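You operate a simulated robot arm through the tools that you are given. There is no shell and no other tool. Be economical: measure what you need, move in short steps, check, and stop when the job is done.

You run a simulated robot arm. Do the job below in one go: nothing can be reset, and whatever is moved stays where it is left.

TASK
Stand the four plates in the rack in unit order: black, cyan, magenta, yellow.
Fine: BLACK goes into the UNIT 1 slot, CYAN 2, MAGENTA 3, YELLOW 4, prints facing as they do now.

Only the result counts: the job must be done as asked and must still hold three seconds after the hand-in. Knocking over, shifting, dropping, spilling or breaking anything else fails it.

THE ROBOT
A 7-joint arm with a two-finger parallel gripper, fixed in place. Base frame: the origin is at the foot of the arm, x ahead of it, y to its left, z up. Readings come in mm, degrees, newtons and seconds.
With the tool pointing down near the work surface it reaches from about 100 to 700 mm from the base axis. Its first joint turns from -166.0 to 166.0 degrees. Payload 3.91 kg.
The TCP is the grasp point between the finger pads, 30 mm short of the fingertips. In the tool frame z runs along the fingers and y along their closing line. Largest opening 110 mm; finger width 20, thickness 10; the body of the gripper, 48 by 112 mm, starts 55 mm behind the TCP.
Orientation is that of the tool frame in the base frame, as a unit quaternion [x, y, z, w]. With the fingers straight down and closing along the base's y, the tool's x points along the base's -x, its y along +y and its z along -z.

THE INTERFACE
- The arm moves only by the tool step_arm. Its arguments are lists of equal length, an entry for each row: "rot": the turn, a rotation vector about the base's x, y, z in degrees, a list of three; "xyz": the shift along the base's x, y, z in mm, a list of three; "hand": the closure in counts, from 0 (fully open) to 255 (shut). In form: {"rot": [[rx, ry, rz], ...], "xyz": [[x, y, z], ...], "hand": [hand, ...]}. A call has 1 to 8 rows; each row shifts and turns the commanded pose from where the row before left it. Rows are played at 5 a second. More than 50 mm and 8.6 degrees between two rows, or a gripper value outside its range, and nothing of the call is played. Where a pose cannot be reached the arm comes as near as it can. A force on the tool above 40 N (or 10 N above the force at the start of the call, whichever is more), or a blocked arm, ends the call early, and 0.2 s more pass. Each finger travels about 153 mm/s and halts on what it meets, pressing with about 32 N; the grip force reading is that of the motor and also rises with nothing between the fingers. The clock runs only during rows and for 0.2 s after the last one: add rows that do not move to give the fingers time. The reply holds the time, the measured pose of the TCP, the force on the tool along the base axes, the opening and the grip force, in the units named above and with some noise, with the torque about the TCP (base axes, N m) and any sound that the robot's microphone picked up, and new pictures: "show" is both (left out), scene, wrist or none.
- Cameras (640 x 400 px; columns grow to the right, rows downward): "scene" is fixed at [48.7, 499.8, 1335.6]; the picture's right is [-0.16, -0.99, 0.00], its down [-0.80, 0.13, -0.59] and it looks along [0.58, -0.09, -0.81] (base axes); focal length 253 px, centre (320, 200). "wrist" rides on the gripper at [77, 7, -114] in the tool frame; the picture's right is [-0.09, 1.00, 0.00], its down [-0.80, -0.07, -0.59] and it looks along [-0.59, -0.05, 0.80] (tool axes); focal length 270 px, centre (320, 200). There is no depth. A picture from a camera that has moved, and an enlarged one, comes with that camera's place and axes in the base frame and with its lens.
- raise_lower(by): slides the trunk up (or, below 0, down) by that many mm; the arm rides with it, the base frame stays. It gives what a move gives, with no picture.
- close_up(camera, box): a new picture of the part [left, top, right, bottom] of that camera's present view, enlarged. The clock stands still meanwhile.
- hand_in(): hands the job in; it is judged then, once.

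Go step by step. Nothing tells you positions but the pictures and the camera data: compare them with the known pose of the tool, close in by small moves and look again before you grip or let go. The budget is 120 turns and 200 pictures, counting those below and the enlarged ones. Unless the task says otherwise, let go and move clear before handing in, and close with one line.

The tools are called after "Emit:" as a command line: name --argument value ..., lists and objects as JSON in quotes. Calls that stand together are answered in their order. step_arm: Moves the arm, as the interface text tells. Its arguments: {"type":"object","properties":{"rot":{"type":"array","items":{"type":"array","items":{"type":"number"}}},"xyz":{"type":"array","items":{"type":"array","items":{"type":"number"}}},"hand":{"type":"array","items":{"type":"number"}},"show":{"type":"string","enum":["both","scene","wrist","none"]}},"required":["rot","xyz","hand"]} The other tools are called the same way: raise_lower (by) slides the trunk up or down; close_up (camera, box) takes an enlarged picture of a part of a camera's view; hand_in () hands the job in.

At the start:

```text
t: 0.0
tcp_pos: [443.1, 253.8, 1052.7]
tcp_rot: [0.001, 1.0, 0.0, -0.001]
contact_force: [-1.0, -0.5, -0.3]
torque: [-0.02, 0.01, 0.01]
finger_gap: 110.1
finger_force: 0.1
trunk travel left (down, up): [-575.0, 35.0]
```

scene: 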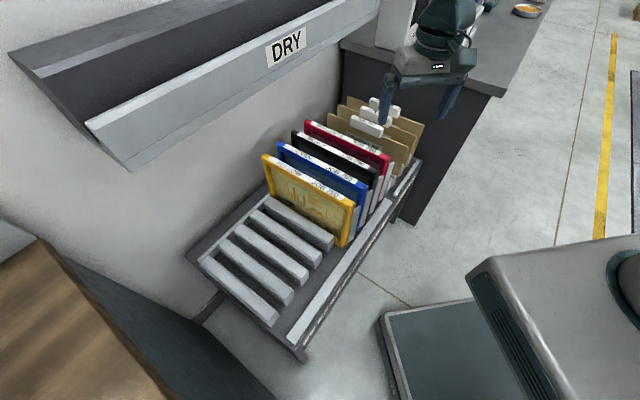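
wrist: 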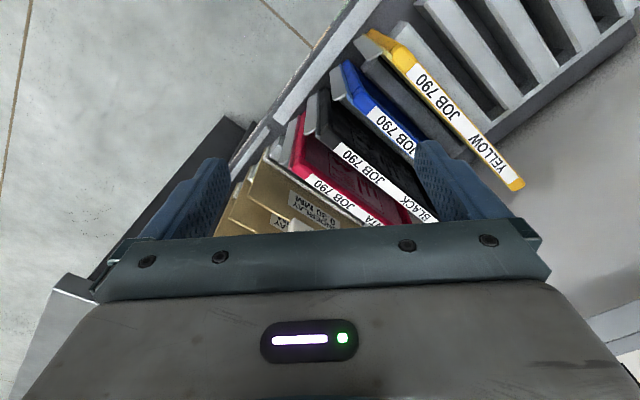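

I see four plates (yellow, cyan, black, magenta from left to right in the scene) standing in a slotted rack with empty slots to the left and cardboard pieces to the right. I need the unit labels, so I take close-ups.

Emit:
close_up --camera "scene" --box '[180, 80, 440, 240]'

Emit:
close_up --camera "scene" --box '[180, 190, 440, 360]'

Emit:
close_up --camera "wrist" --box '[200, 0, 640, 275]'

```text
2.46 times, centred on (310, 160) of scene
camera zoom: at [48.7, 499.8, 1335.6], right [-0.16, -0.99, 0.0], down [-0.8, 0.13, -0.59], along [0.58, -0.09, -0.81], focal length 624 px, centre (345, 298)
```

zoom: 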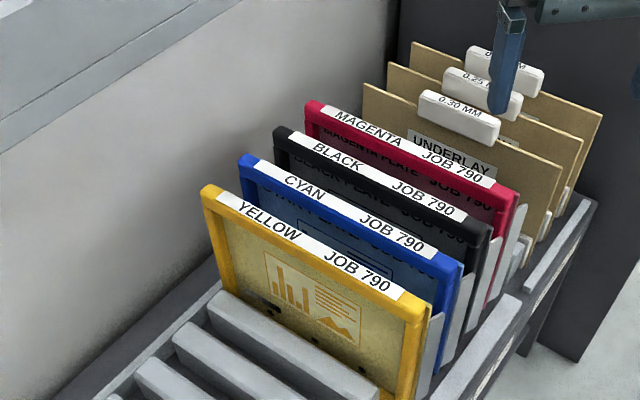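

```text
2.35 times, centred on (310, 275) of scene
camera zoom: at [48.7, 499.8, 1335.6], right [-0.16, -0.99, 0.0], down [-0.8, 0.13, -0.59], along [0.58, -0.09, -0.81], focal length 596 px, centre (344, 24)
```

zoom: 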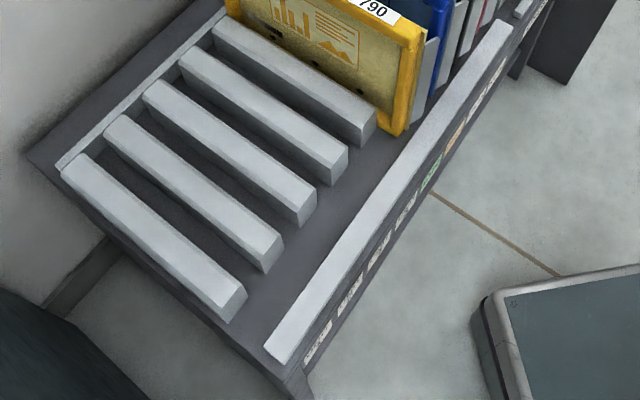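

```text
1.45 times, centred on (420, 138) of wrist
camera zoom: at [365.8, 260.3, 1166.7], right [0.09, 1.0, 0.0], down [0.8, -0.07, 0.59], along [0.59, -0.05, -0.8], focal length 393 px, centre (174, 291)
```

zoom: 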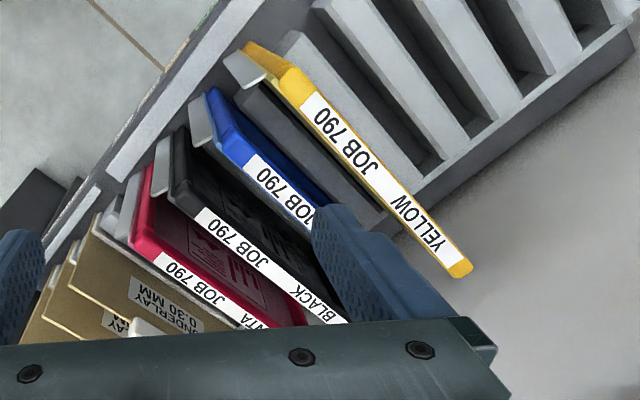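

The labels sit on the rack's front rail, so I zoom in further there.

Emit:
close_up --camera "scene" --box '[290, 280, 354, 350]'

Emit:
close_up --camera "scene" --box '[330, 230, 380, 290]'

Emit:
close_up --camera "scene" --box '[360, 160, 430, 240]'

```text
5.71 times, centred on (322, 315) of scene
camera zoom: at [48.7, 499.8, 1335.6], right [-0.16, -0.99, 0.0], down [-0.8, 0.13, -0.59], along [0.58, -0.09, -0.81], focal length 1447 px, centre (309, -457)
```

zoom: 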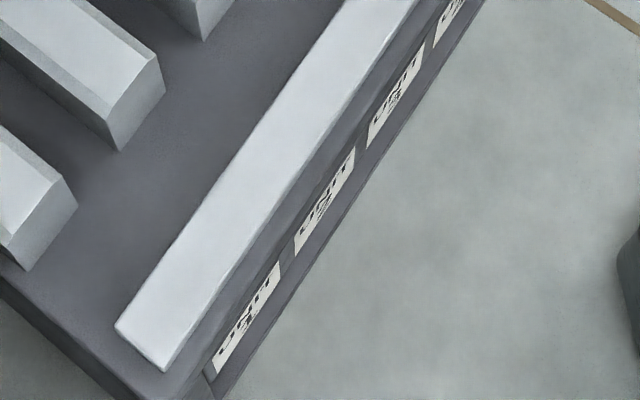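

```text
6.67 times, centred on (355, 260) of scene
camera zoom: at [48.7, 499.8, 1335.6], right [-0.16, -0.99, 0.0], down [-0.8, 0.13, -0.59], along [0.58, -0.09, -0.81], focal length 1689 px, centre (87, -200)
```

zoom: 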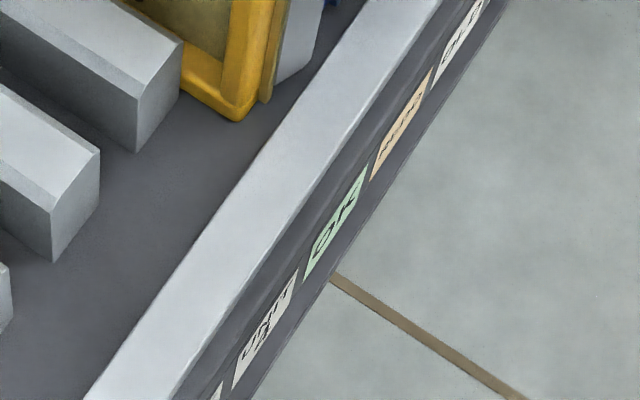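

```text
5.00 times, centred on (395, 200) of scene
camera zoom: at [48.7, 499.8, 1335.6], right [-0.16, -0.99, 0.0], down [-0.8, 0.13, -0.59], along [0.58, -0.09, -0.81], focal length 1266 px, centre (-55, 200)
```

zoom: 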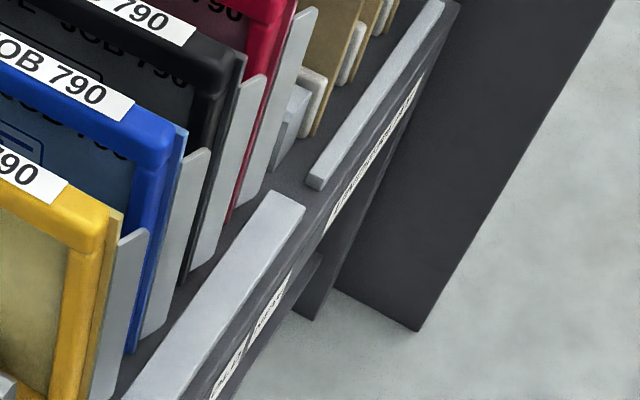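

Yellow, cyan, black and magenta appear to stand at a ~71 mm pitch along a rack turned about 45°, with the UNIT slots empty on its far-left (+y) end. I turn the wrist 45° and back off to look at the rail labels.

Emit:
step_arm --rot '[[0, 0, 7.5], [0, 0, 7.5], [0, 0, 7.5], [0, 0, 7.5], [0, 0, 7.5], [0, 0, 7.5], [0, 0, 0]]' --xyz '[[-30, 0, 0], [-30, 0, 0], [-30, 0, 0], [-30, 0, 0], [-30, 0, 0], [-30, 0, 0], [0, 0, 0]]' --hand '[0, 0, 0, 0, 0, 0, 0]'

```text
t: 1.6
tcp_pos: [261.6, 255.2, 1051.6]
tcp_rot: [-0.383, 0.924, 0.001, 0.0]
contact_force: [-0.6, -0.3, 0.2]
torque: [0.01, 0.01, 0.0]
finger_gap: 110.0
finger_force: 0.0
trunk travel left (down, up): [-575.0, 35.0]
camera wrist: at [203.6, 203.9, 1166.9], right [-0.64, 0.77, 0.0], down [0.62, 0.52, 0.59], along [0.46, 0.38, -0.8], focal length 270 px, centre (320, 200)
```

scene: 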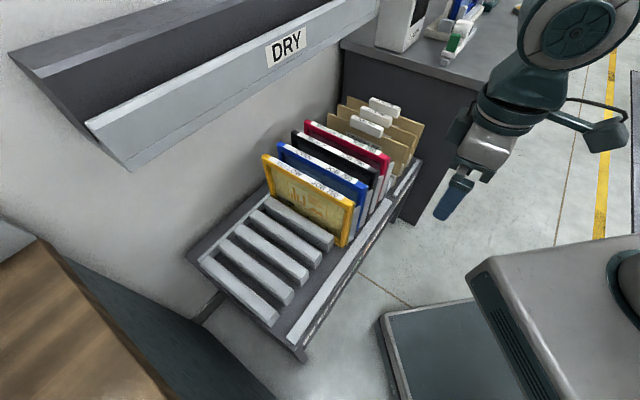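
wrist: 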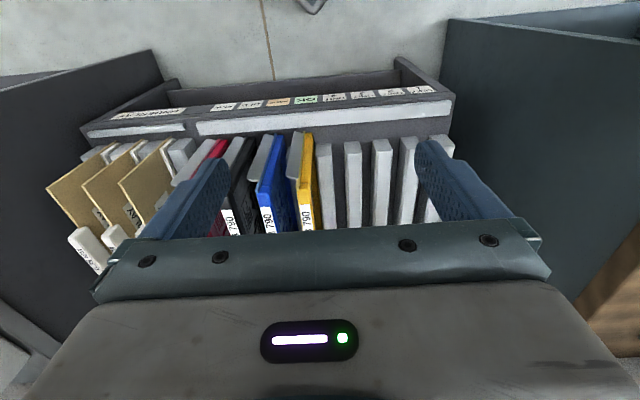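

The wrist picture is upside-down but shows the whole rail; I zoom on the labels.

Emit:
close_up --camera "wrist" --box '[310, 78, 450, 118]'

Emit:
close_up --camera "wrist" --box '[80, 80, 480, 240]'

```text
4.57 times, centred on (380, 98) of wrist
camera zoom: at [203.6, 203.9, 1166.9], right [-0.64, 0.77, 0.0], down [0.62, 0.52, 0.59], along [0.46, 0.38, -0.8], focal length 1236 px, centre (46, 666)
```

zoom: 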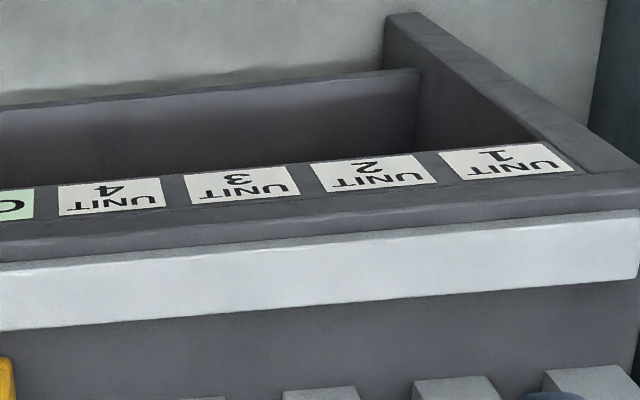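

```text
1.60 times, centred on (280, 160) of wrist
camera zoom: at [203.6, 203.9, 1166.9], right [-0.64, 0.77, 0.0], down [0.62, 0.52, 0.59], along [0.46, 0.38, -0.8], focal length 432 px, centre (384, 264)
```

zoom: 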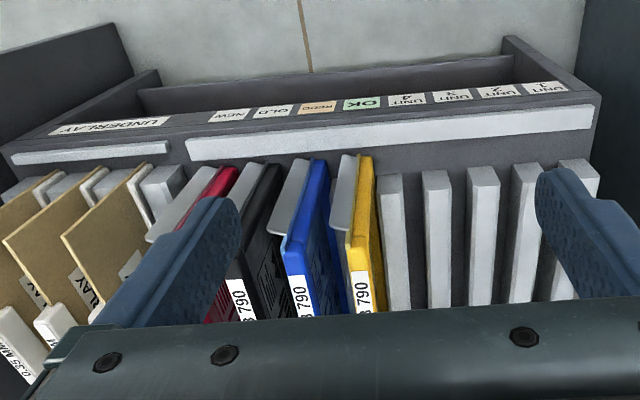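

UNIT 1 is the outermost (+y) slot, then 2, 3, 4, OK (yellow), REDO (cyan), OLD (black), NEW (magenta). Grey sheets/dividers stand beside the plates, so I go lower and look end-on.

Emit:
raise_lower --by -200

Emit:
step_arm --rot '[[0, 0, 0], [0, 0, 0], [0, 0, 0], [0, 0, 0]]' --xyz '[[25, -35, 0], [25, -35, 0], [25, -35, 0], [0, 0, 0]]' --hand '[0, 0, 0, 0]'

```text
t: 3.8
tcp_pos: [262.5, 253.8, 852.3]
tcp_rot: [-0.383, 0.924, -0.001, 0.0]
contact_force: [-0.1, -0.6, 0.8]
torque: [0.01, -0.02, -0.02]
finger_gap: 110.0
finger_force: 0.2
trunk travel left (down, up): [-375.0, 235.0]
```

```text
t: 4.8
tcp_pos: [337.8, 147.6, 852.3]
tcp_rot: [-0.384, 0.924, 0.0, 0.0]
contact_force: [-0.2, -0.1, -0.7]
torque: [0.01, -0.02, -0.03]
finger_gap: 109.8
finger_force: 0.1
trunk travel left (down, up): [-375.0, 235.0]
camera wrist: at [278.5, 98.7, 966.8], right [-0.64, 0.77, 0.0], down [0.62, 0.52, 0.59], along [0.46, 0.38, -0.8], focal length 270 px, centre (320, 200)
```

scene: 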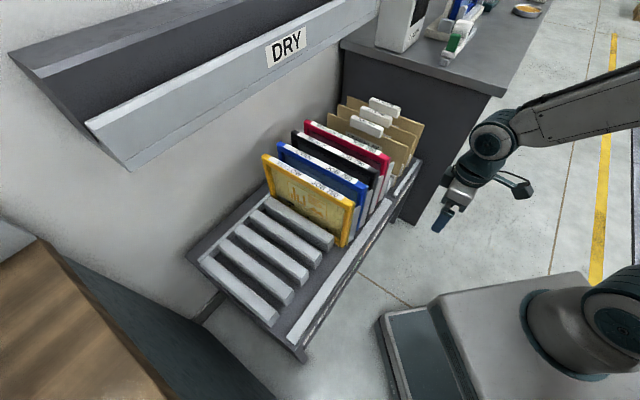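
wrist: 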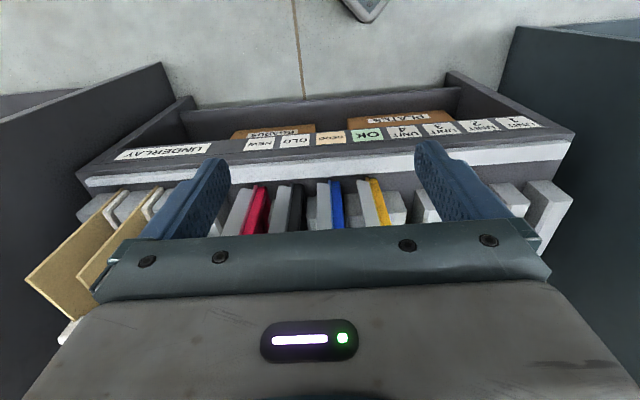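

Emit:
close_up --camera "wrist" --box '[200, 100, 440, 245]'

Emit:
close_up --camera "scene" --box '[320, 140, 420, 250]'

```text
2.67 times, centred on (320, 172) of wrist
camera zoom: at [278.5, 98.7, 966.8], right [-0.64, 0.77, 0.0], down [0.62, 0.52, 0.59], along [0.46, 0.38, -0.8], focal length 721 px, centre (320, 273)
```

zoom: 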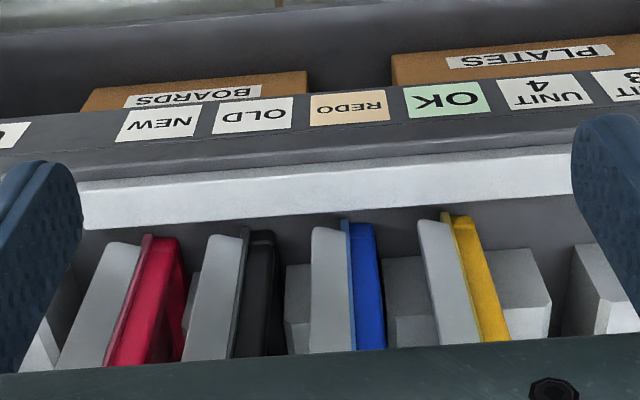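

```text
3.64 times, centred on (370, 195) of scene
camera zoom: at [48.7, 499.8, 1335.6], right [-0.16, -0.99, 0.0], down [-0.8, 0.13, -0.59], along [0.58, -0.09, -0.81], focal length 921 px, centre (138, 218)
```

zoom: 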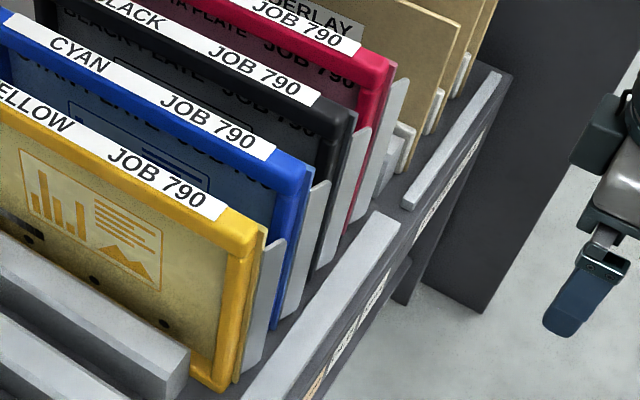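

I can't yet tell whether the grey sheets belong to the plates; I look from above at their right ends.

Emit:
step_arm --rot '[[0, 0, 0], [0, 0, 0], [0, 0, 0], [0, 0, 0], [0, 0, 0]]' --xyz '[[0, 0, 40], [30, 30, 20], [30, 30, 0], [30, 30, 0], [20, 20, 0]]' --hand '[0, 0, 0, 0, 0]' --show "wrist"

Emit:
close_up --camera "wrist" --box '[160, 0, 560, 240]'

```text
t: 6.0
tcp_pos: [448.3, 260.5, 911.2]
tcp_rot: [-0.384, 0.923, 0.0, 0.0]
contact_force: [0.2, 0.0, -0.5]
torque: [0.03, 0.01, -0.01]
finger_gap: 110.1
finger_force: 0.1
trunk travel left (down, up): [-375.0, 235.0]
camera wrist: at [389.0, 209.4, 1026.7], right [-0.64, 0.77, 0.0], down [0.62, 0.52, 0.59], along [0.45, 0.38, -0.8], focal length 270 px, centre (320, 200)
```

wrist: 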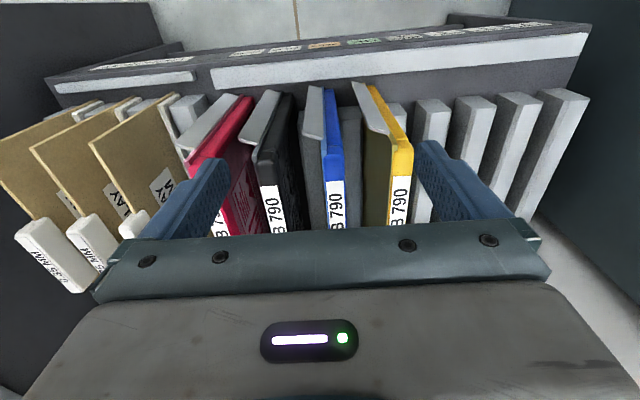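

```text
1.60 times, centred on (360, 120) of wrist
camera zoom: at [389.0, 209.4, 1026.7], right [-0.64, 0.77, 0.0], down [0.62, 0.52, 0.59], along [0.45, 0.38, -0.8], focal length 432 px, centre (256, 328)
```

zoom: 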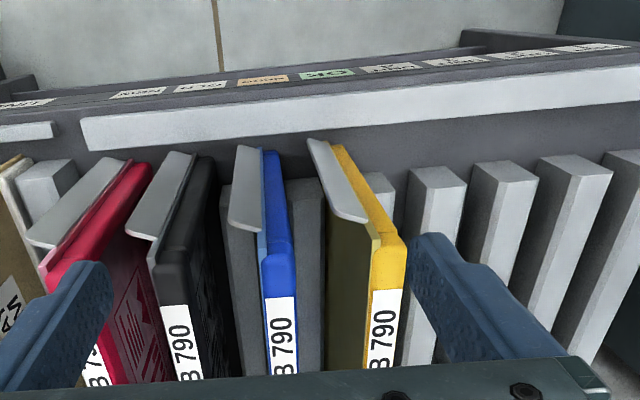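

The grey part is a flange on each plate's own right side, so each plate is a single body. Next I look at the plates' top edges from closer above to fix their lines and centres.

Emit:
step_arm --rot '[[0, 0, 0], [0, 0, 0], [0, 0, 0], [0, 0, 0], [0, 0, 0]]' --xyz '[[0, 0, 40], [28, 28, 20], [28, 28, 0], [28, 28, 0], [28, 28, 0]]' --hand '[0, 0, 0, 0, 0]' --show "both"

Emit:
close_up --camera "wrist" --box '[160, 0, 560, 240]'

```text
t: 7.2
tcp_pos: [560.6, 371.7, 972.7]
tcp_rot: [-0.382, 0.924, 0.001, 0.0]
contact_force: [0.2, 0.7, -0.3]
torque: [-0.02, -0.02, -0.03]
finger_gap: 110.0
finger_force: 0.0
trunk travel left (down, up): [-375.0, 235.0]
camera wrist: at [501.1, 321.9, 1087.1], right [-0.64, 0.77, 0.0], down [0.62, 0.52, 0.59], along [0.46, 0.38, -0.8], focal length 270 px, centre (320, 200)
```

scene: 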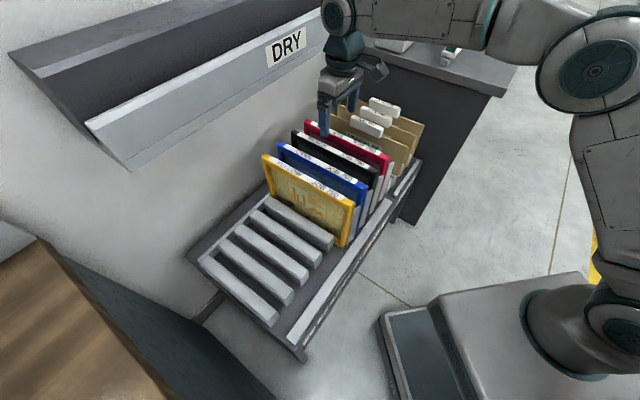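
wrist: 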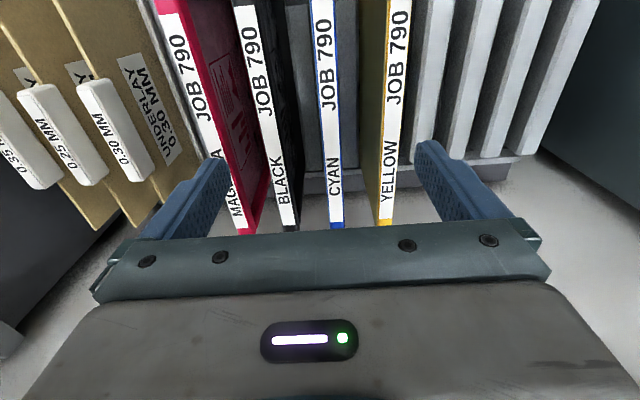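

```text
1.60 times, centred on (360, 120) of wrist
camera zoom: at [501.1, 321.9, 1087.1], right [-0.64, 0.77, 0.0], down [0.62, 0.52, 0.59], along [0.46, 0.38, -0.8], focal length 432 px, centre (256, 328)
```

zoom: 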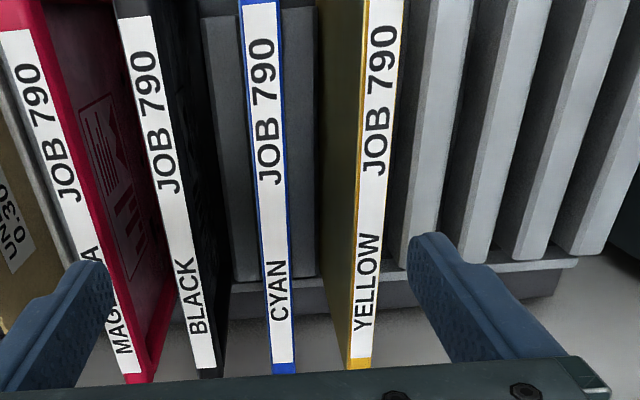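

Measured in rack coordinates (u=(x−y)/√2, v=(x+y)/√2), the plate tops are at z≈783: yellow u≈53, cyan 123, black 195, magenta 266, centred near v≈700. I go above black, tilt the tool 20° outward for reach, and narrow the fingers so they fit between its neighbours.

Emit:
step_arm --rot '[[0, 0, 0], [4.7, -4.7, 0], [4.7, -4.7, 0], [4.7, -4.7, 0], [0, 0, 0], [0, 0, 0]]' --xyz '[[20, -20, -10], [23.2, -23.2, -20], [13, 13, -20], [12.3, 12.3, -20], [0, 0, -20], [0, 0, 0]]' --hand '[150, 150, 150, 150, 150, 150]'

Emit:
close_up --camera "wrist" --box '[160, 0, 560, 240]'

```text
t: 8.6
tcp_pos: [628.2, 352.7, 881.4]
tcp_rot: [-0.376, 0.91, 0.066, 0.161]
contact_force: [0.1, -0.4, 0.8]
torque: [0.02, -0.02, 0.0]
finger_gap: 45.2
finger_force: 0.0
trunk travel left (down, up): [-375.0, 235.0]
camera wrist: at [544.8, 278.9, 963.0], right [-0.65, 0.76, 0.03], down [0.44, 0.34, 0.83], along [0.62, 0.55, -0.55], focal length 270 px, centre (320, 200)
```

scene: 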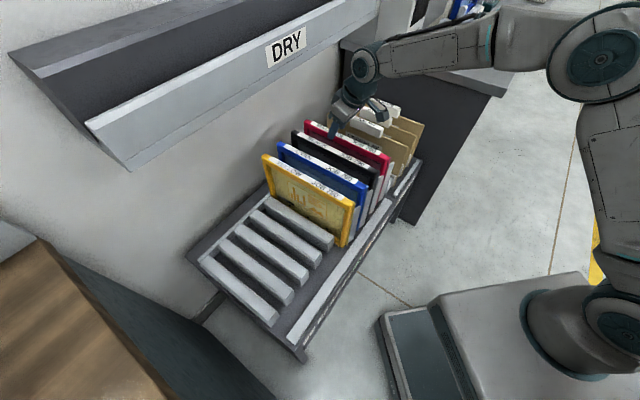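
wrist: 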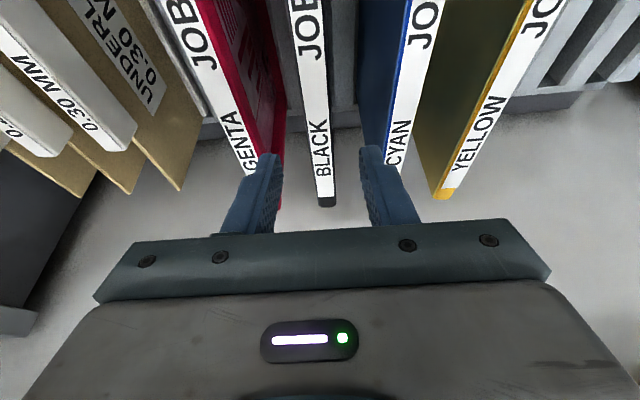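

```text
1.60 times, centred on (360, 120) of wrist
camera zoom: at [544.8, 278.9, 963.0], right [-0.65, 0.76, 0.03], down [0.44, 0.34, 0.83], along [0.62, 0.55, -0.55], focal length 432 px, centre (256, 328)
```

zoom: 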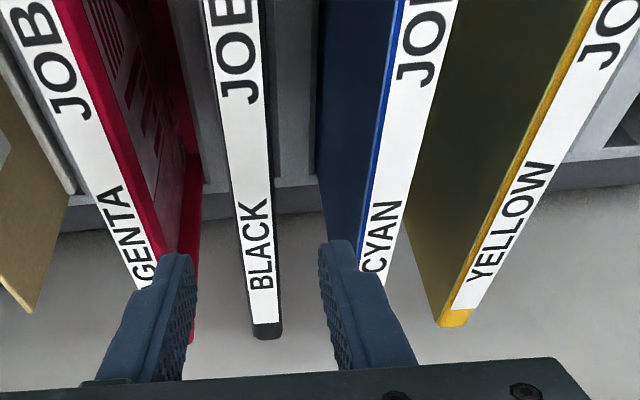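

Black reads u≈195.5, which matches the TCP (194.8), with its centre near v≈695. I descend over it and stop just before the grip depth to look.

Emit:
step_arm --rot '[[0, 0, 0], [0, 0, 0], [0, 0, 0], [0, 0, 0]]' --xyz '[[0.5, -0.5, -30], [0, 0, -30], [0, 0, -30], [0, 0, 0]]' --hand '[150, 150, 150, 150]'

Emit:
close_up --camera "scene" --box '[250, 80, 410, 180]'

```text
t: 9.6
tcp_pos: [628.6, 352.2, 790.7]
tcp_rot: [-0.376, 0.91, 0.067, 0.16]
contact_force: [-0.4, -0.2, -0.1]
torque: [-0.04, 0.0, 0.03]
finger_gap: 45.6
finger_force: 0.1
trunk travel left (down, up): [-375.0, 235.0]
camera wrist: at [545.0, 277.8, 873.5], right [-0.65, 0.76, 0.03], down [0.44, 0.34, 0.83], along [0.62, 0.55, -0.55], focal length 270 px, centre (320, 200)
```

scene: 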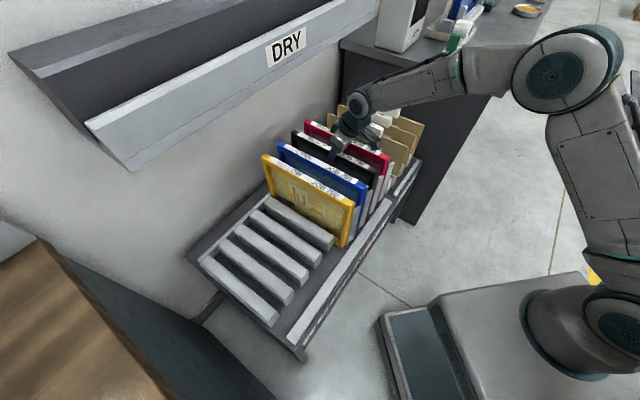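
wrist: 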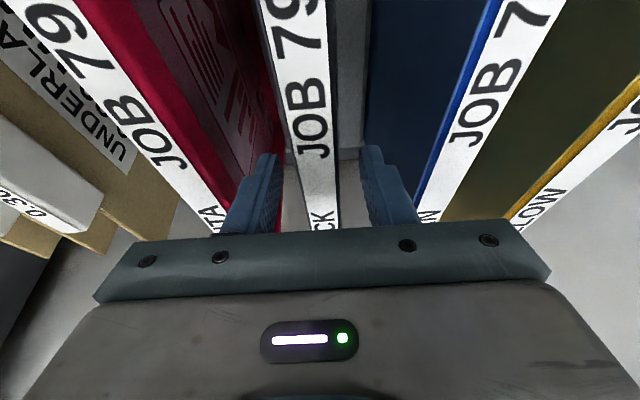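

```text
4.00 times, centred on (330, 130) of scene
camera zoom: at [48.7, 499.8, 1335.6], right [-0.16, -0.99, 0.0], down [-0.8, 0.13, -0.59], along [0.58, -0.09, -0.81], focal length 1013 px, centre (280, 480)
```

zoom: 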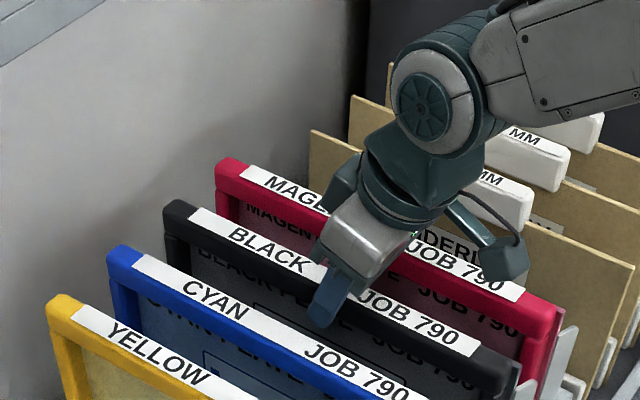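

The fingers straddle black's top edge with clear space to its neighbours. I go down 25 mm more and close.

Emit:
step_arm --rot '[[0, 0, 0], [0, 0, 0], [0, 0, 0], [0, 0, 0], [0, 0, 0]]' --xyz '[[0, 0, -25], [0, 0, 0], [0, 0, 0], [0, 0, 0], [0, 0, 0]]' --hand '[150, 150, 255, 255, 255]' --show "scene"

Emit:
close_up --camera "scene" --box '[250, 80, 410, 180]'

```text
t: 10.8
tcp_pos: [629.3, 353.1, 766.9]
tcp_rot: [-0.377, 0.91, 0.066, 0.16]
contact_force: [0.1, -1.5, 0.9]
torque: [-0.08, -0.29, -0.07]
finger_gap: 23.8
finger_force: 32.2
trunk travel left (down, up): [-375.0, 235.0]
```

scene: 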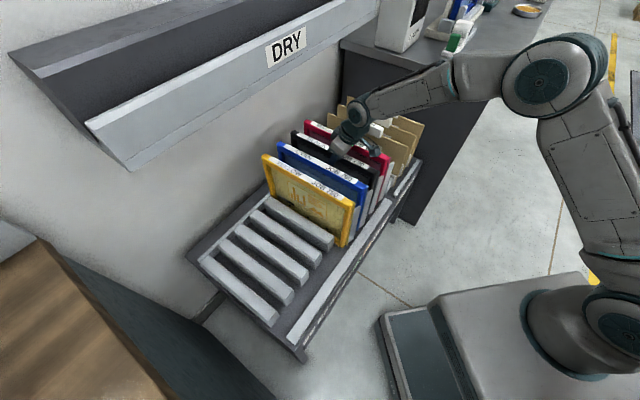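

```text
4.00 times, centred on (330, 130) of scene
camera zoom: at [48.7, 499.8, 1335.6], right [-0.16, -0.99, 0.0], down [-0.8, 0.13, -0.59], along [0.58, -0.09, -0.81], focal length 1013 px, centre (280, 480)
```

zoom: 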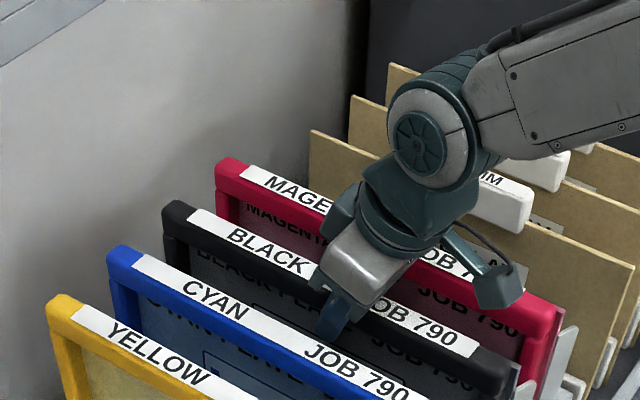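

Gripped at 23.8 mm. I lift 20 mm first and check the weight and tilt.

Emit:
step_arm --rot '[[0, 0, 0], [0, 0, 0], [0, 0, 0]]' --xyz '[[0, 0, 10], [0, 0, 10], [0, 0, 0]]' --hand '[255, 255, 255]' --show "wrist"

Emit:
close_up --camera "scene" --box '[250, 80, 410, 180]'

```text
t: 11.6
tcp_pos: [628.3, 352.3, 786.0]
tcp_rot: [-0.376, 0.91, 0.066, 0.16]
contact_force: [-0.1, -0.4, -3.8]
torque: [-0.01, 0.06, 0.03]
finger_gap: 23.8
finger_force: 31.7
trunk travel left (down, up): [-375.0, 235.0]
camera wrist: at [545.0, 278.3, 868.7], right [-0.65, 0.76, 0.03], down [0.44, 0.34, 0.83], along [0.62, 0.55, -0.55], focal length 270 px, centre (320, 200)
```

wrist: 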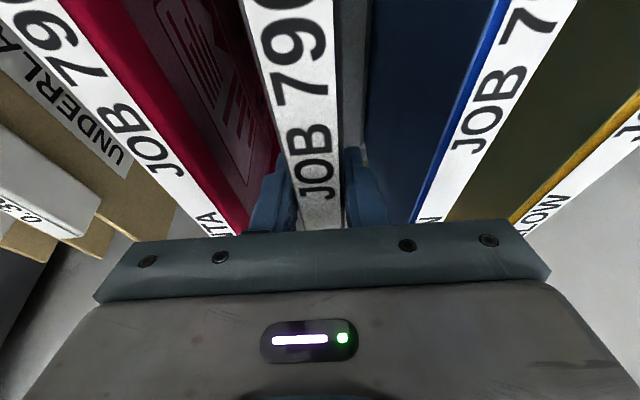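

```text
4.00 times, centred on (330, 130) of scene
camera zoom: at [48.7, 499.8, 1335.6], right [-0.16, -0.99, 0.0], down [-0.8, 0.13, -0.59], along [0.58, -0.09, -0.81], focal length 1013 px, centre (280, 480)
```

zoom: 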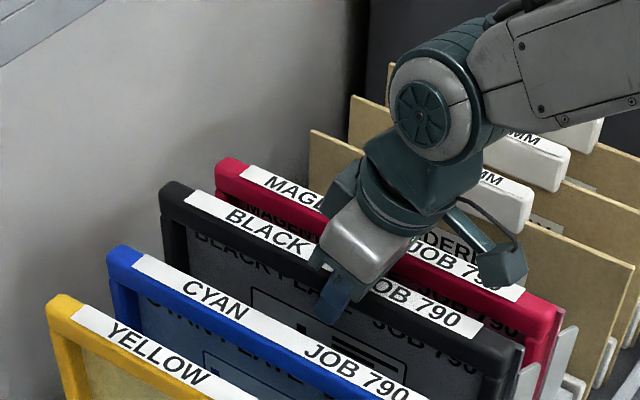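

Light (≈0.4 kg) and hanging level. I lift another 80 mm, then slide it out toward the robot by ~150 mm so it stays clear of the DRY shelf when raised.

Emit:
step_arm --rot '[[0, 0, 0], [0, 0, 0], [0, 0, 0], [0, 0, 0], [0, 0, 0], [0, 0, 0], [0, 0, 0]]' --xyz '[[0, 0, 30], [0, 0, 30], [0, 0, 30], [-30, -30, 10], [-30, -30, 10], [-30, -30, 0], [-16, -16, 0]]' --hand '[255, 255, 255, 255, 255, 255, 255]' --show "both"

```text
t: 13.2
tcp_pos: [521.5, 246.6, 896.5]
tcp_rot: [-0.377, 0.91, 0.066, 0.159]
contact_force: [0.3, 0.3, -4.0]
torque: [-0.06, 0.07, -0.02]
finger_gap: 23.9
finger_force: 32.0
trunk travel left (down, up): [-375.0, 235.0]
camera wrist: at [437.9, 172.1, 978.9], right [-0.65, 0.76, 0.03], down [0.44, 0.34, 0.83], along [0.62, 0.55, -0.55], focal length 270 px, centre (320, 200)
```

scene: 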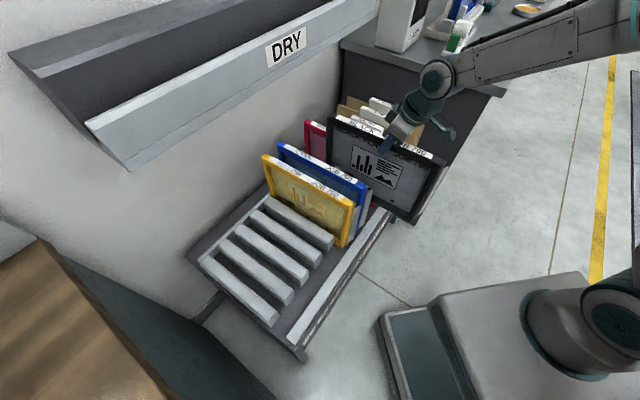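
wrist: 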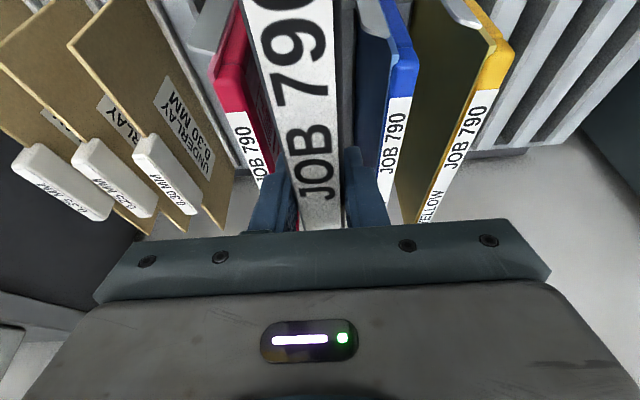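

Black is clear of its slot. I raise the trunk so its bottom passes over the other plates, then move along the rack toward the UNIT 1 end.

Emit:
raise_lower --by 190

Emit:
step_arm --rot '[[0, 0, 0], [0, 0, 0]]' --xyz '[[-15, 15, 0], [-15, 15, 0]]' --hand '[255, 255]' --show "both"

```text
t: 15.2
tcp_pos: [521.5, 246.6, 1086.4]
tcp_rot: [-0.377, 0.91, 0.066, 0.16]
contact_force: [0.6, -0.1, -3.7]
torque: [-0.02, 0.06, 0.0]
finger_gap: 23.8
finger_force: 32.4
trunk travel left (down, up): [-565.0, 45.0]
```

```text
t: 15.8
tcp_pos: [491.9, 278.2, 1086.8]
tcp_rot: [-0.378, 0.91, 0.067, 0.16]
contact_force: [-0.5, -1.3, -3.7]
torque: [-0.04, 0.06, 0.0]
finger_gap: 23.8
finger_force: 31.8
trunk travel left (down, up): [-565.0, 45.0]
camera wrist: at [408.2, 203.8, 1169.2], right [-0.65, 0.76, 0.03], down [0.44, 0.34, 0.83], along [0.62, 0.55, -0.55], focal length 270 px, centre (320, 200)
```

scene: 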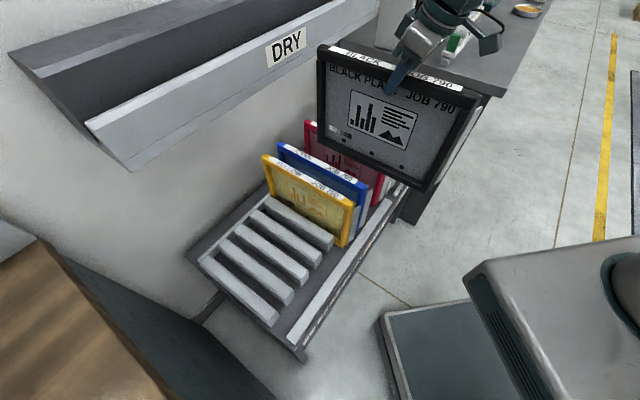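
wrist: 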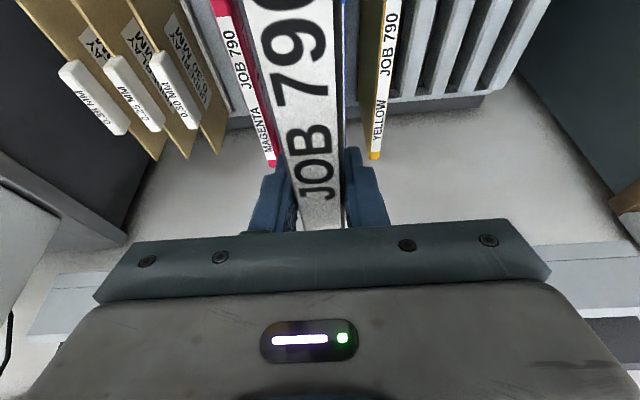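

The crossing path is clear and the plate stays ~80 mm short of the shelf edge. I carry it on toward UNIT 1.

Emit:
step_arm --rot '[[0, 0, 0], [0, 0, 0], [0, 0, 0], [0, 0, 0], [0, 0, 0], [0, 0, 0], [0, 0, 0], [0, 0, 0]]' --xyz '[[-30, 30, 0], [-30, 30, 0], [-30, 30, 0], [-30, 30, 0], [-30, 30, 0], [-30, 30, 0], [-30, 30, 0], [-30, 30, 0]]' --hand '[255, 255, 255, 255, 255, 255, 255, 255]' --show "both"

```text
t: 17.6
tcp_pos: [249.3, 518.7, 1086.6]
tcp_rot: [-0.377, 0.91, 0.065, 0.16]
contact_force: [0.1, -0.4, -3.2]
torque: [-0.04, 0.07, -0.01]
finger_gap: 23.8
finger_force: 31.7
trunk travel left (down, up): [-565.0, 45.0]
camera wrist: at [166.7, 444.3, 1168.7], right [-0.65, 0.76, 0.03], down [0.44, 0.34, 0.83], along [0.62, 0.55, -0.55], focal length 270 px, centre (320, 200)
```

scene: 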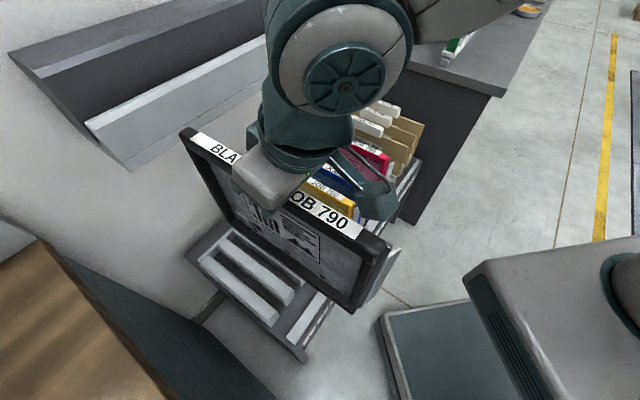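
wrist: 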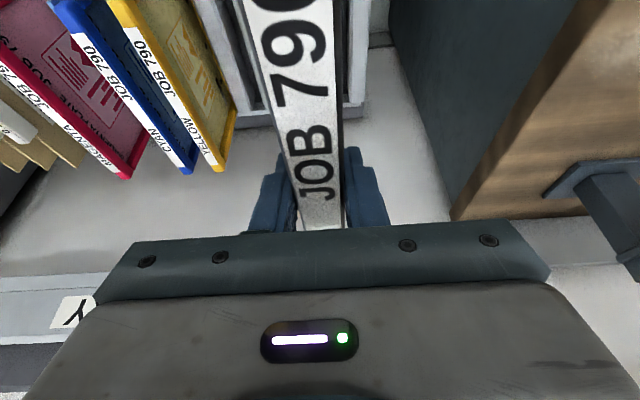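

I move the last 42 mm along the rack to u≈−232 (the expected UNIT 1 line), and lower to just above the rack to check the alignment against the bars.

Emit:
step_arm --rot '[[0, 0, 0], [0, 0, 0]]' --xyz '[[-29.3, 29.3, 0], [0, 0, 0]]' --hand '[255, 255]' --show "none"

Emit:
raise_lower --by -190

Emit:
close_up --camera "scene" --box '[160, 140, 440, 380]'

Emit:
close_up --camera "wrist" --box '[160, 0, 560, 240]'

```text
t: 18.2
tcp_pos: [223.6, 545.3, 1087.9]
tcp_rot: [-0.377, 0.91, 0.067, 0.16]
contact_force: [-0.4, 0.1, -2.8]
torque: [0.0, 0.07, 0.01]
finger_gap: 23.9
finger_force: 32.1
trunk travel left (down, up): [-565.0, 45.0]
```

```text
t: 20.3
tcp_pos: [222.7, 548.1, 897.4]
tcp_rot: [-0.377, 0.91, 0.066, 0.16]
contact_force: [0.1, 0.1, -3.0]
torque: [-0.05, 0.07, 0.0]
finger_gap: 23.9
finger_force: 31.6
trunk travel left (down, up): [-375.0, 235.0]
```

```text
1.67 times, centred on (300, 260) of scene
camera zoom: at [48.7, 499.8, 1335.6], right [-0.16, -0.99, 0.0], down [-0.8, 0.13, -0.59], along [0.58, -0.09, -0.81], focal length 422 px, centre (353, 100)
```

zoom: 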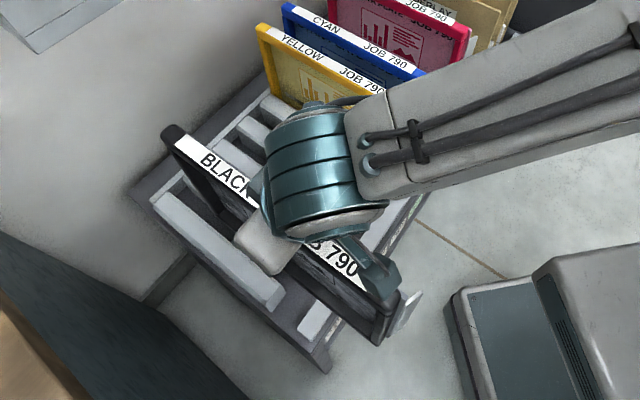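

```text
1.60 times, centred on (360, 120) of wrist
camera zoom: at [139.0, 473.1, 980.1], right [-0.65, 0.76, 0.03], down [0.44, 0.34, 0.83], along [0.62, 0.55, -0.55], focal length 432 px, centre (256, 328)
```

zoom: 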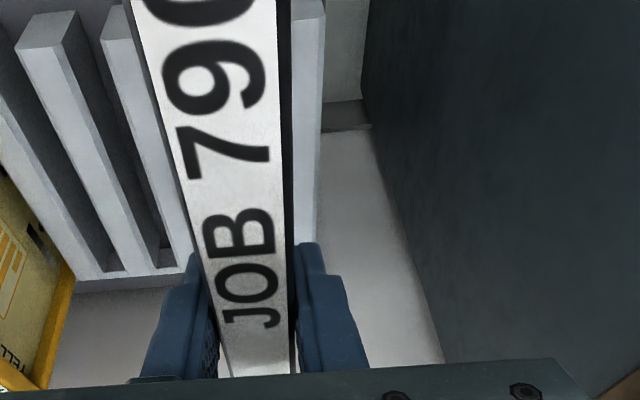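

I zoom further to measure the two bars either side of the held plate.

Emit:
close_up --camera "wrist" --box '[160, 0, 380, 180]'

Emit:
close_up --camera "scene" --box '[210, 190, 350, 330]'

```text
2.22 times, centred on (270, 90) of wrist
camera zoom: at [139.0, 473.1, 980.1], right [-0.65, 0.76, 0.03], down [0.44, 0.34, 0.83], along [0.62, 0.55, -0.55], focal length 601 px, centre (431, 444)
```

zoom: 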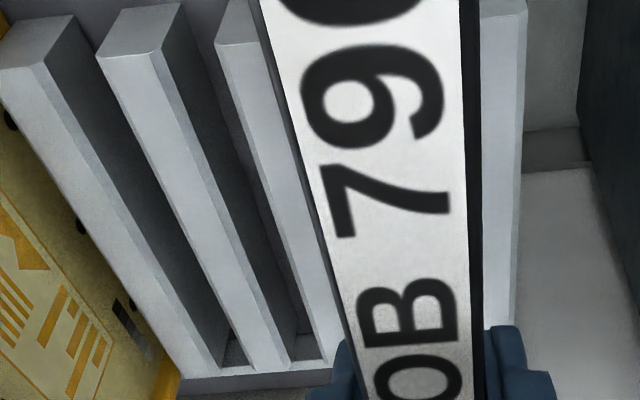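

```text
2.86 times, centred on (280, 260) of scene
camera zoom: at [48.7, 499.8, 1335.6], right [-0.16, -0.99, 0.0], down [-0.8, 0.13, -0.59], along [0.58, -0.09, -0.81], focal length 724 px, centre (434, 29)
```

zoom: 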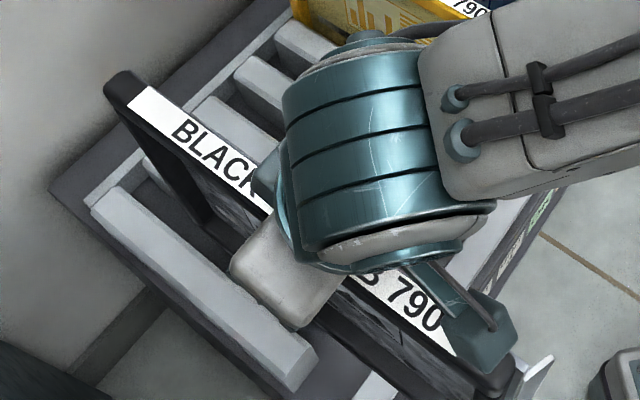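

The bars are ≈36 mm wide at top z≈600, leaving ≈35 mm gaps, and they put the UNIT 1 slot centre at u≈−235. I raise a little, slide the plate in to its original depth (v≈694.6) over the slot, and look again.

Emit:
step_arm --rot '[[0, 0, 0], [0, 0, 0], [0, 0, 0], [0, 0, 0], [0, 0, 0], [0, 0, 0]]' --xyz '[[0, 0, 20], [24, 30, 0], [26, 27, 0], [27, 27, 0], [26, 26, 0], [0, 0, 0]]' --hand '[255, 255, 255, 255, 255, 255]' --show "both"

Emit:
close_up --camera "scene" --box '[170, 160, 350, 340]'

```text
t: 21.7
tcp_pos: [326.8, 656.9, 917.1]
tcp_rot: [-0.376, 0.91, 0.066, 0.159]
contact_force: [-0.2, -0.5, -3.7]
torque: [-0.06, 0.02, -0.03]
finger_gap: 23.9
finger_force: 31.9
trunk travel left (down, up): [-375.0, 235.0]
camera wrist: at [242.7, 583.9, 1000.0], right [-0.65, 0.76, 0.03], down [0.44, 0.34, 0.83], along [0.62, 0.55, -0.55], focal length 270 px, centre (320, 200)
```

scene: 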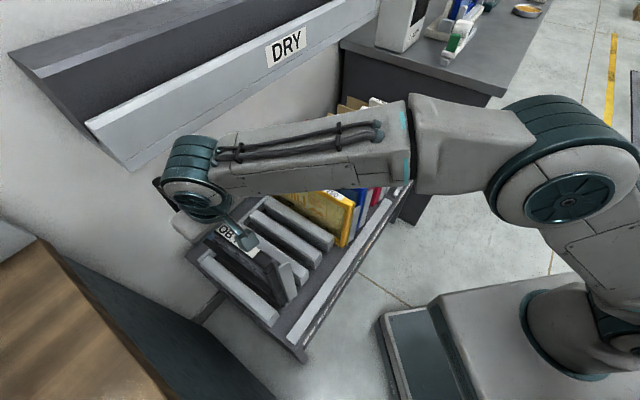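
wrist: 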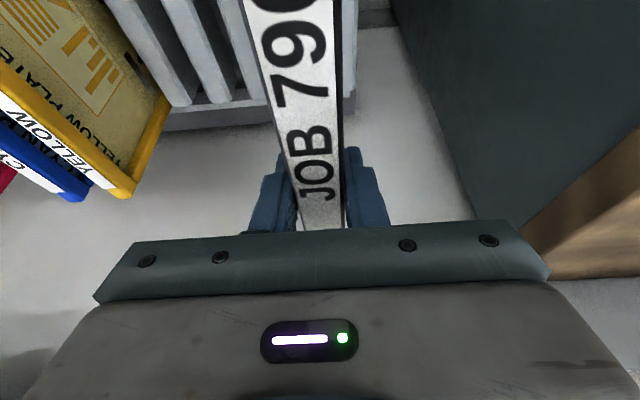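

```text
2.22 times, centred on (260, 250) of scene
camera zoom: at [48.7, 499.8, 1335.6], right [-0.16, -0.99, 0.0], down [-0.8, 0.13, -0.59], along [0.58, -0.09, -0.81], focal length 563 px, centre (453, 89)
```

zoom: 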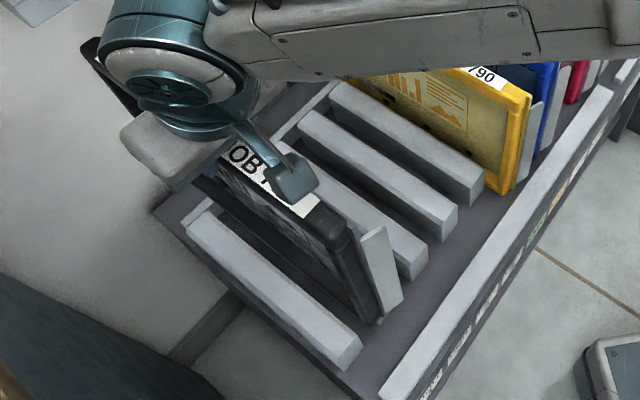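

Black hangs over the UNIT 1 slot at u≈−233.5, v≈695. I lower 75 mm, into the start of the slot, watching the force.

Emit:
step_arm --rot '[[0, 0, 0], [0, 0, 0], [0, 0, 0], [0, 0, 0], [0, 0, 0]]' --xyz '[[0, 0, -20], [0, 0, -20], [0, 0, -20], [0, 0, -15], [0, 0, 0]]' --hand '[255, 255, 255, 255, 255]' --show "none"

Emit:
close_up --camera "scene" --box '[200, 190, 320, 330]'

```text
t: 22.9
tcp_pos: [326.3, 656.2, 842.3]
tcp_rot: [-0.377, 0.91, 0.066, 0.16]
contact_force: [-0.7, 1.1, -3.8]
torque: [-0.05, 0.03, 0.03]
finger_gap: 23.8
finger_force: 31.7
trunk travel left (down, up): [-375.0, 235.0]
```

```text
2.86 times, centred on (260, 260) of scene
camera zoom: at [48.7, 499.8, 1335.6], right [-0.16, -0.99, 0.0], down [-0.8, 0.13, -0.59], along [0.58, -0.09, -0.81], focal length 724 px, centre (491, 29)
```

zoom: 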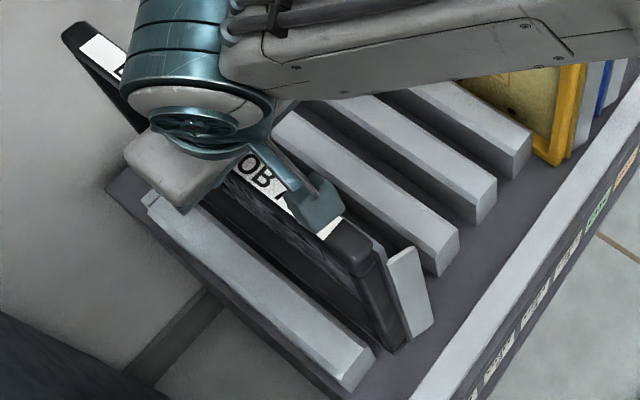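

No contact so far and it sits in line with the slot. I go on down, slowing toward the floor height.

Emit:
step_arm --rot '[[0, 0, 0], [0, 0, 0], [0, 0, 0], [0, 0, 0], [0, 0, 0], [0, 0, 0]]' --xyz '[[0, 0, -15], [0, 0, -15], [0, 0, -15], [0, 0, -12], [0, 0, -8], [0, 0, 0]]' --hand '[255, 255, 255, 255, 255, 255]' --show "none"

Emit:
close_up --camera "scene" --box '[200, 190, 320, 330]'

```text
t: 24.3
tcp_pos: [325.2, 658.2, 777.3]
tcp_rot: [-0.376, 0.91, 0.065, 0.159]
contact_force: [0.2, 0.3, -2.3]
torque: [0.0, 0.02, 0.01]
finger_gap: 23.7
finger_force: 31.9
trunk travel left (down, up): [-375.0, 235.0]
```

```text
2.86 times, centred on (260, 260) of scene
camera zoom: at [48.7, 499.8, 1335.6], right [-0.16, -0.99, 0.0], down [-0.8, 0.13, -0.59], along [0.58, -0.09, -0.81], focal length 724 px, centre (491, 29)
```

zoom: 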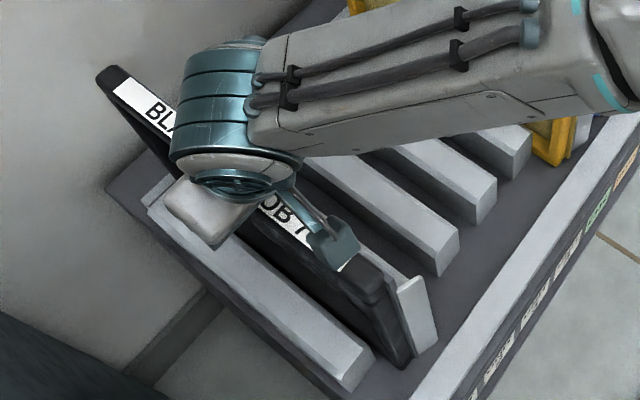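

Nearly down (10 mm left to the original grip height). I finish slowly.

Emit:
step_arm --rot '[[0, 0, 0], [0, 0, 0], [0, 0, 0], [0, 0, 0]]' --xyz '[[0, 0, -4], [0, 0, -3], [0, 0, -3], [0, 0, 0]]' --hand '[255, 255, 255, 255]' --show "wrist"

```text
t: 25.3
tcp_pos: [325.6, 657.9, 767.9]
tcp_rot: [-0.377, 0.91, 0.066, 0.16]
contact_force: [0.0, -0.3, -3.0]
torque: [-0.06, 0.03, 0.01]
finger_gap: 23.8
finger_force: 31.9
trunk travel left (down, up): [-375.0, 235.0]
camera wrist: at [242.1, 583.4, 849.9], right [-0.65, 0.76, 0.03], down [0.44, 0.34, 0.83], along [0.62, 0.55, -0.55], focal length 270 px, centre (320, 200)
```

wrist: 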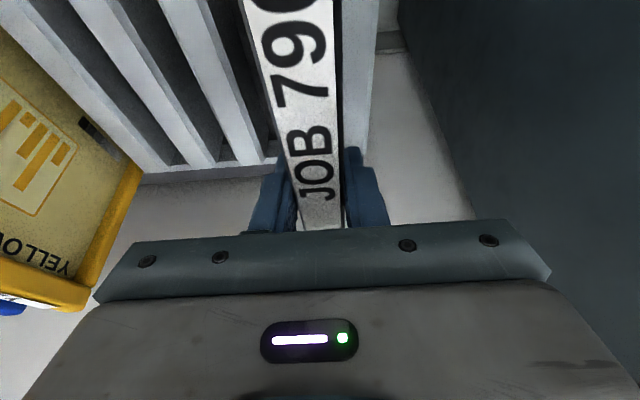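

It still hangs on the gripper (≈3 N), so I lower in 1 mm steps until the floor takes the weight.

Emit:
step_arm --rot '[[0, 0, 0], [0, 0, 0], [0, 0, 0]]' --xyz '[[0, 0, -1], [0, 0, -1], [0, 0, 0]]' --hand '[255, 255, 255]' --show "none"

```text
t: 26.1
tcp_pos: [326.1, 658.0, 766.7]
tcp_rot: [-0.378, 0.91, 0.066, 0.16]
contact_force: [0.0, -1.0, 1.3]
torque: [0.17, -0.32, -0.07]
finger_gap: 23.8
finger_force: 31.8
trunk travel left (down, up): [-375.0, 235.0]
```

The weight is on the rack floor. I open the fingers to 45 mm and look before lifting away.

Emit:
step_arm --rot '[[0, 0, 0], [0, 0, 0], [0, 0, 0]]' --xyz '[[0, 0, 0], [0, 0, 0], [0, 0, 0]]' --hand '[200, 150, 150]' --show "wrist"

```text
t: 26.9
tcp_pos: [326.2, 658.3, 765.7]
tcp_rot: [-0.377, 0.91, 0.066, 0.159]
contact_force: [1.0, -0.1, 0.2]
torque: [0.0, 0.03, 0.0]
finger_gap: 45.2
finger_force: 0.1
trunk travel left (down, up): [-375.0, 235.0]
camera wrist: at [241.8, 583.3, 848.0], right [-0.65, 0.76, 0.03], down [0.44, 0.34, 0.83], along [0.62, 0.55, -0.55], focal length 270 px, centre (320, 200)
```

wrist: 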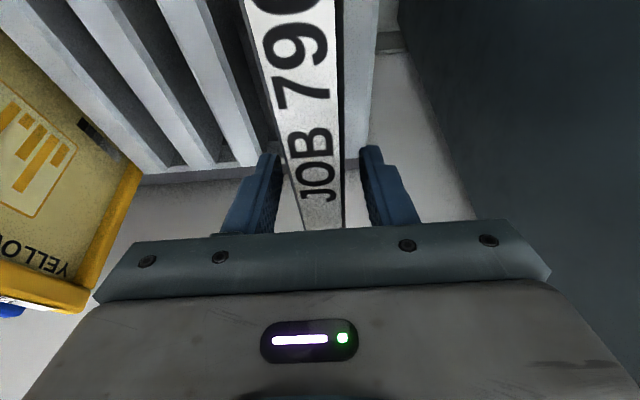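

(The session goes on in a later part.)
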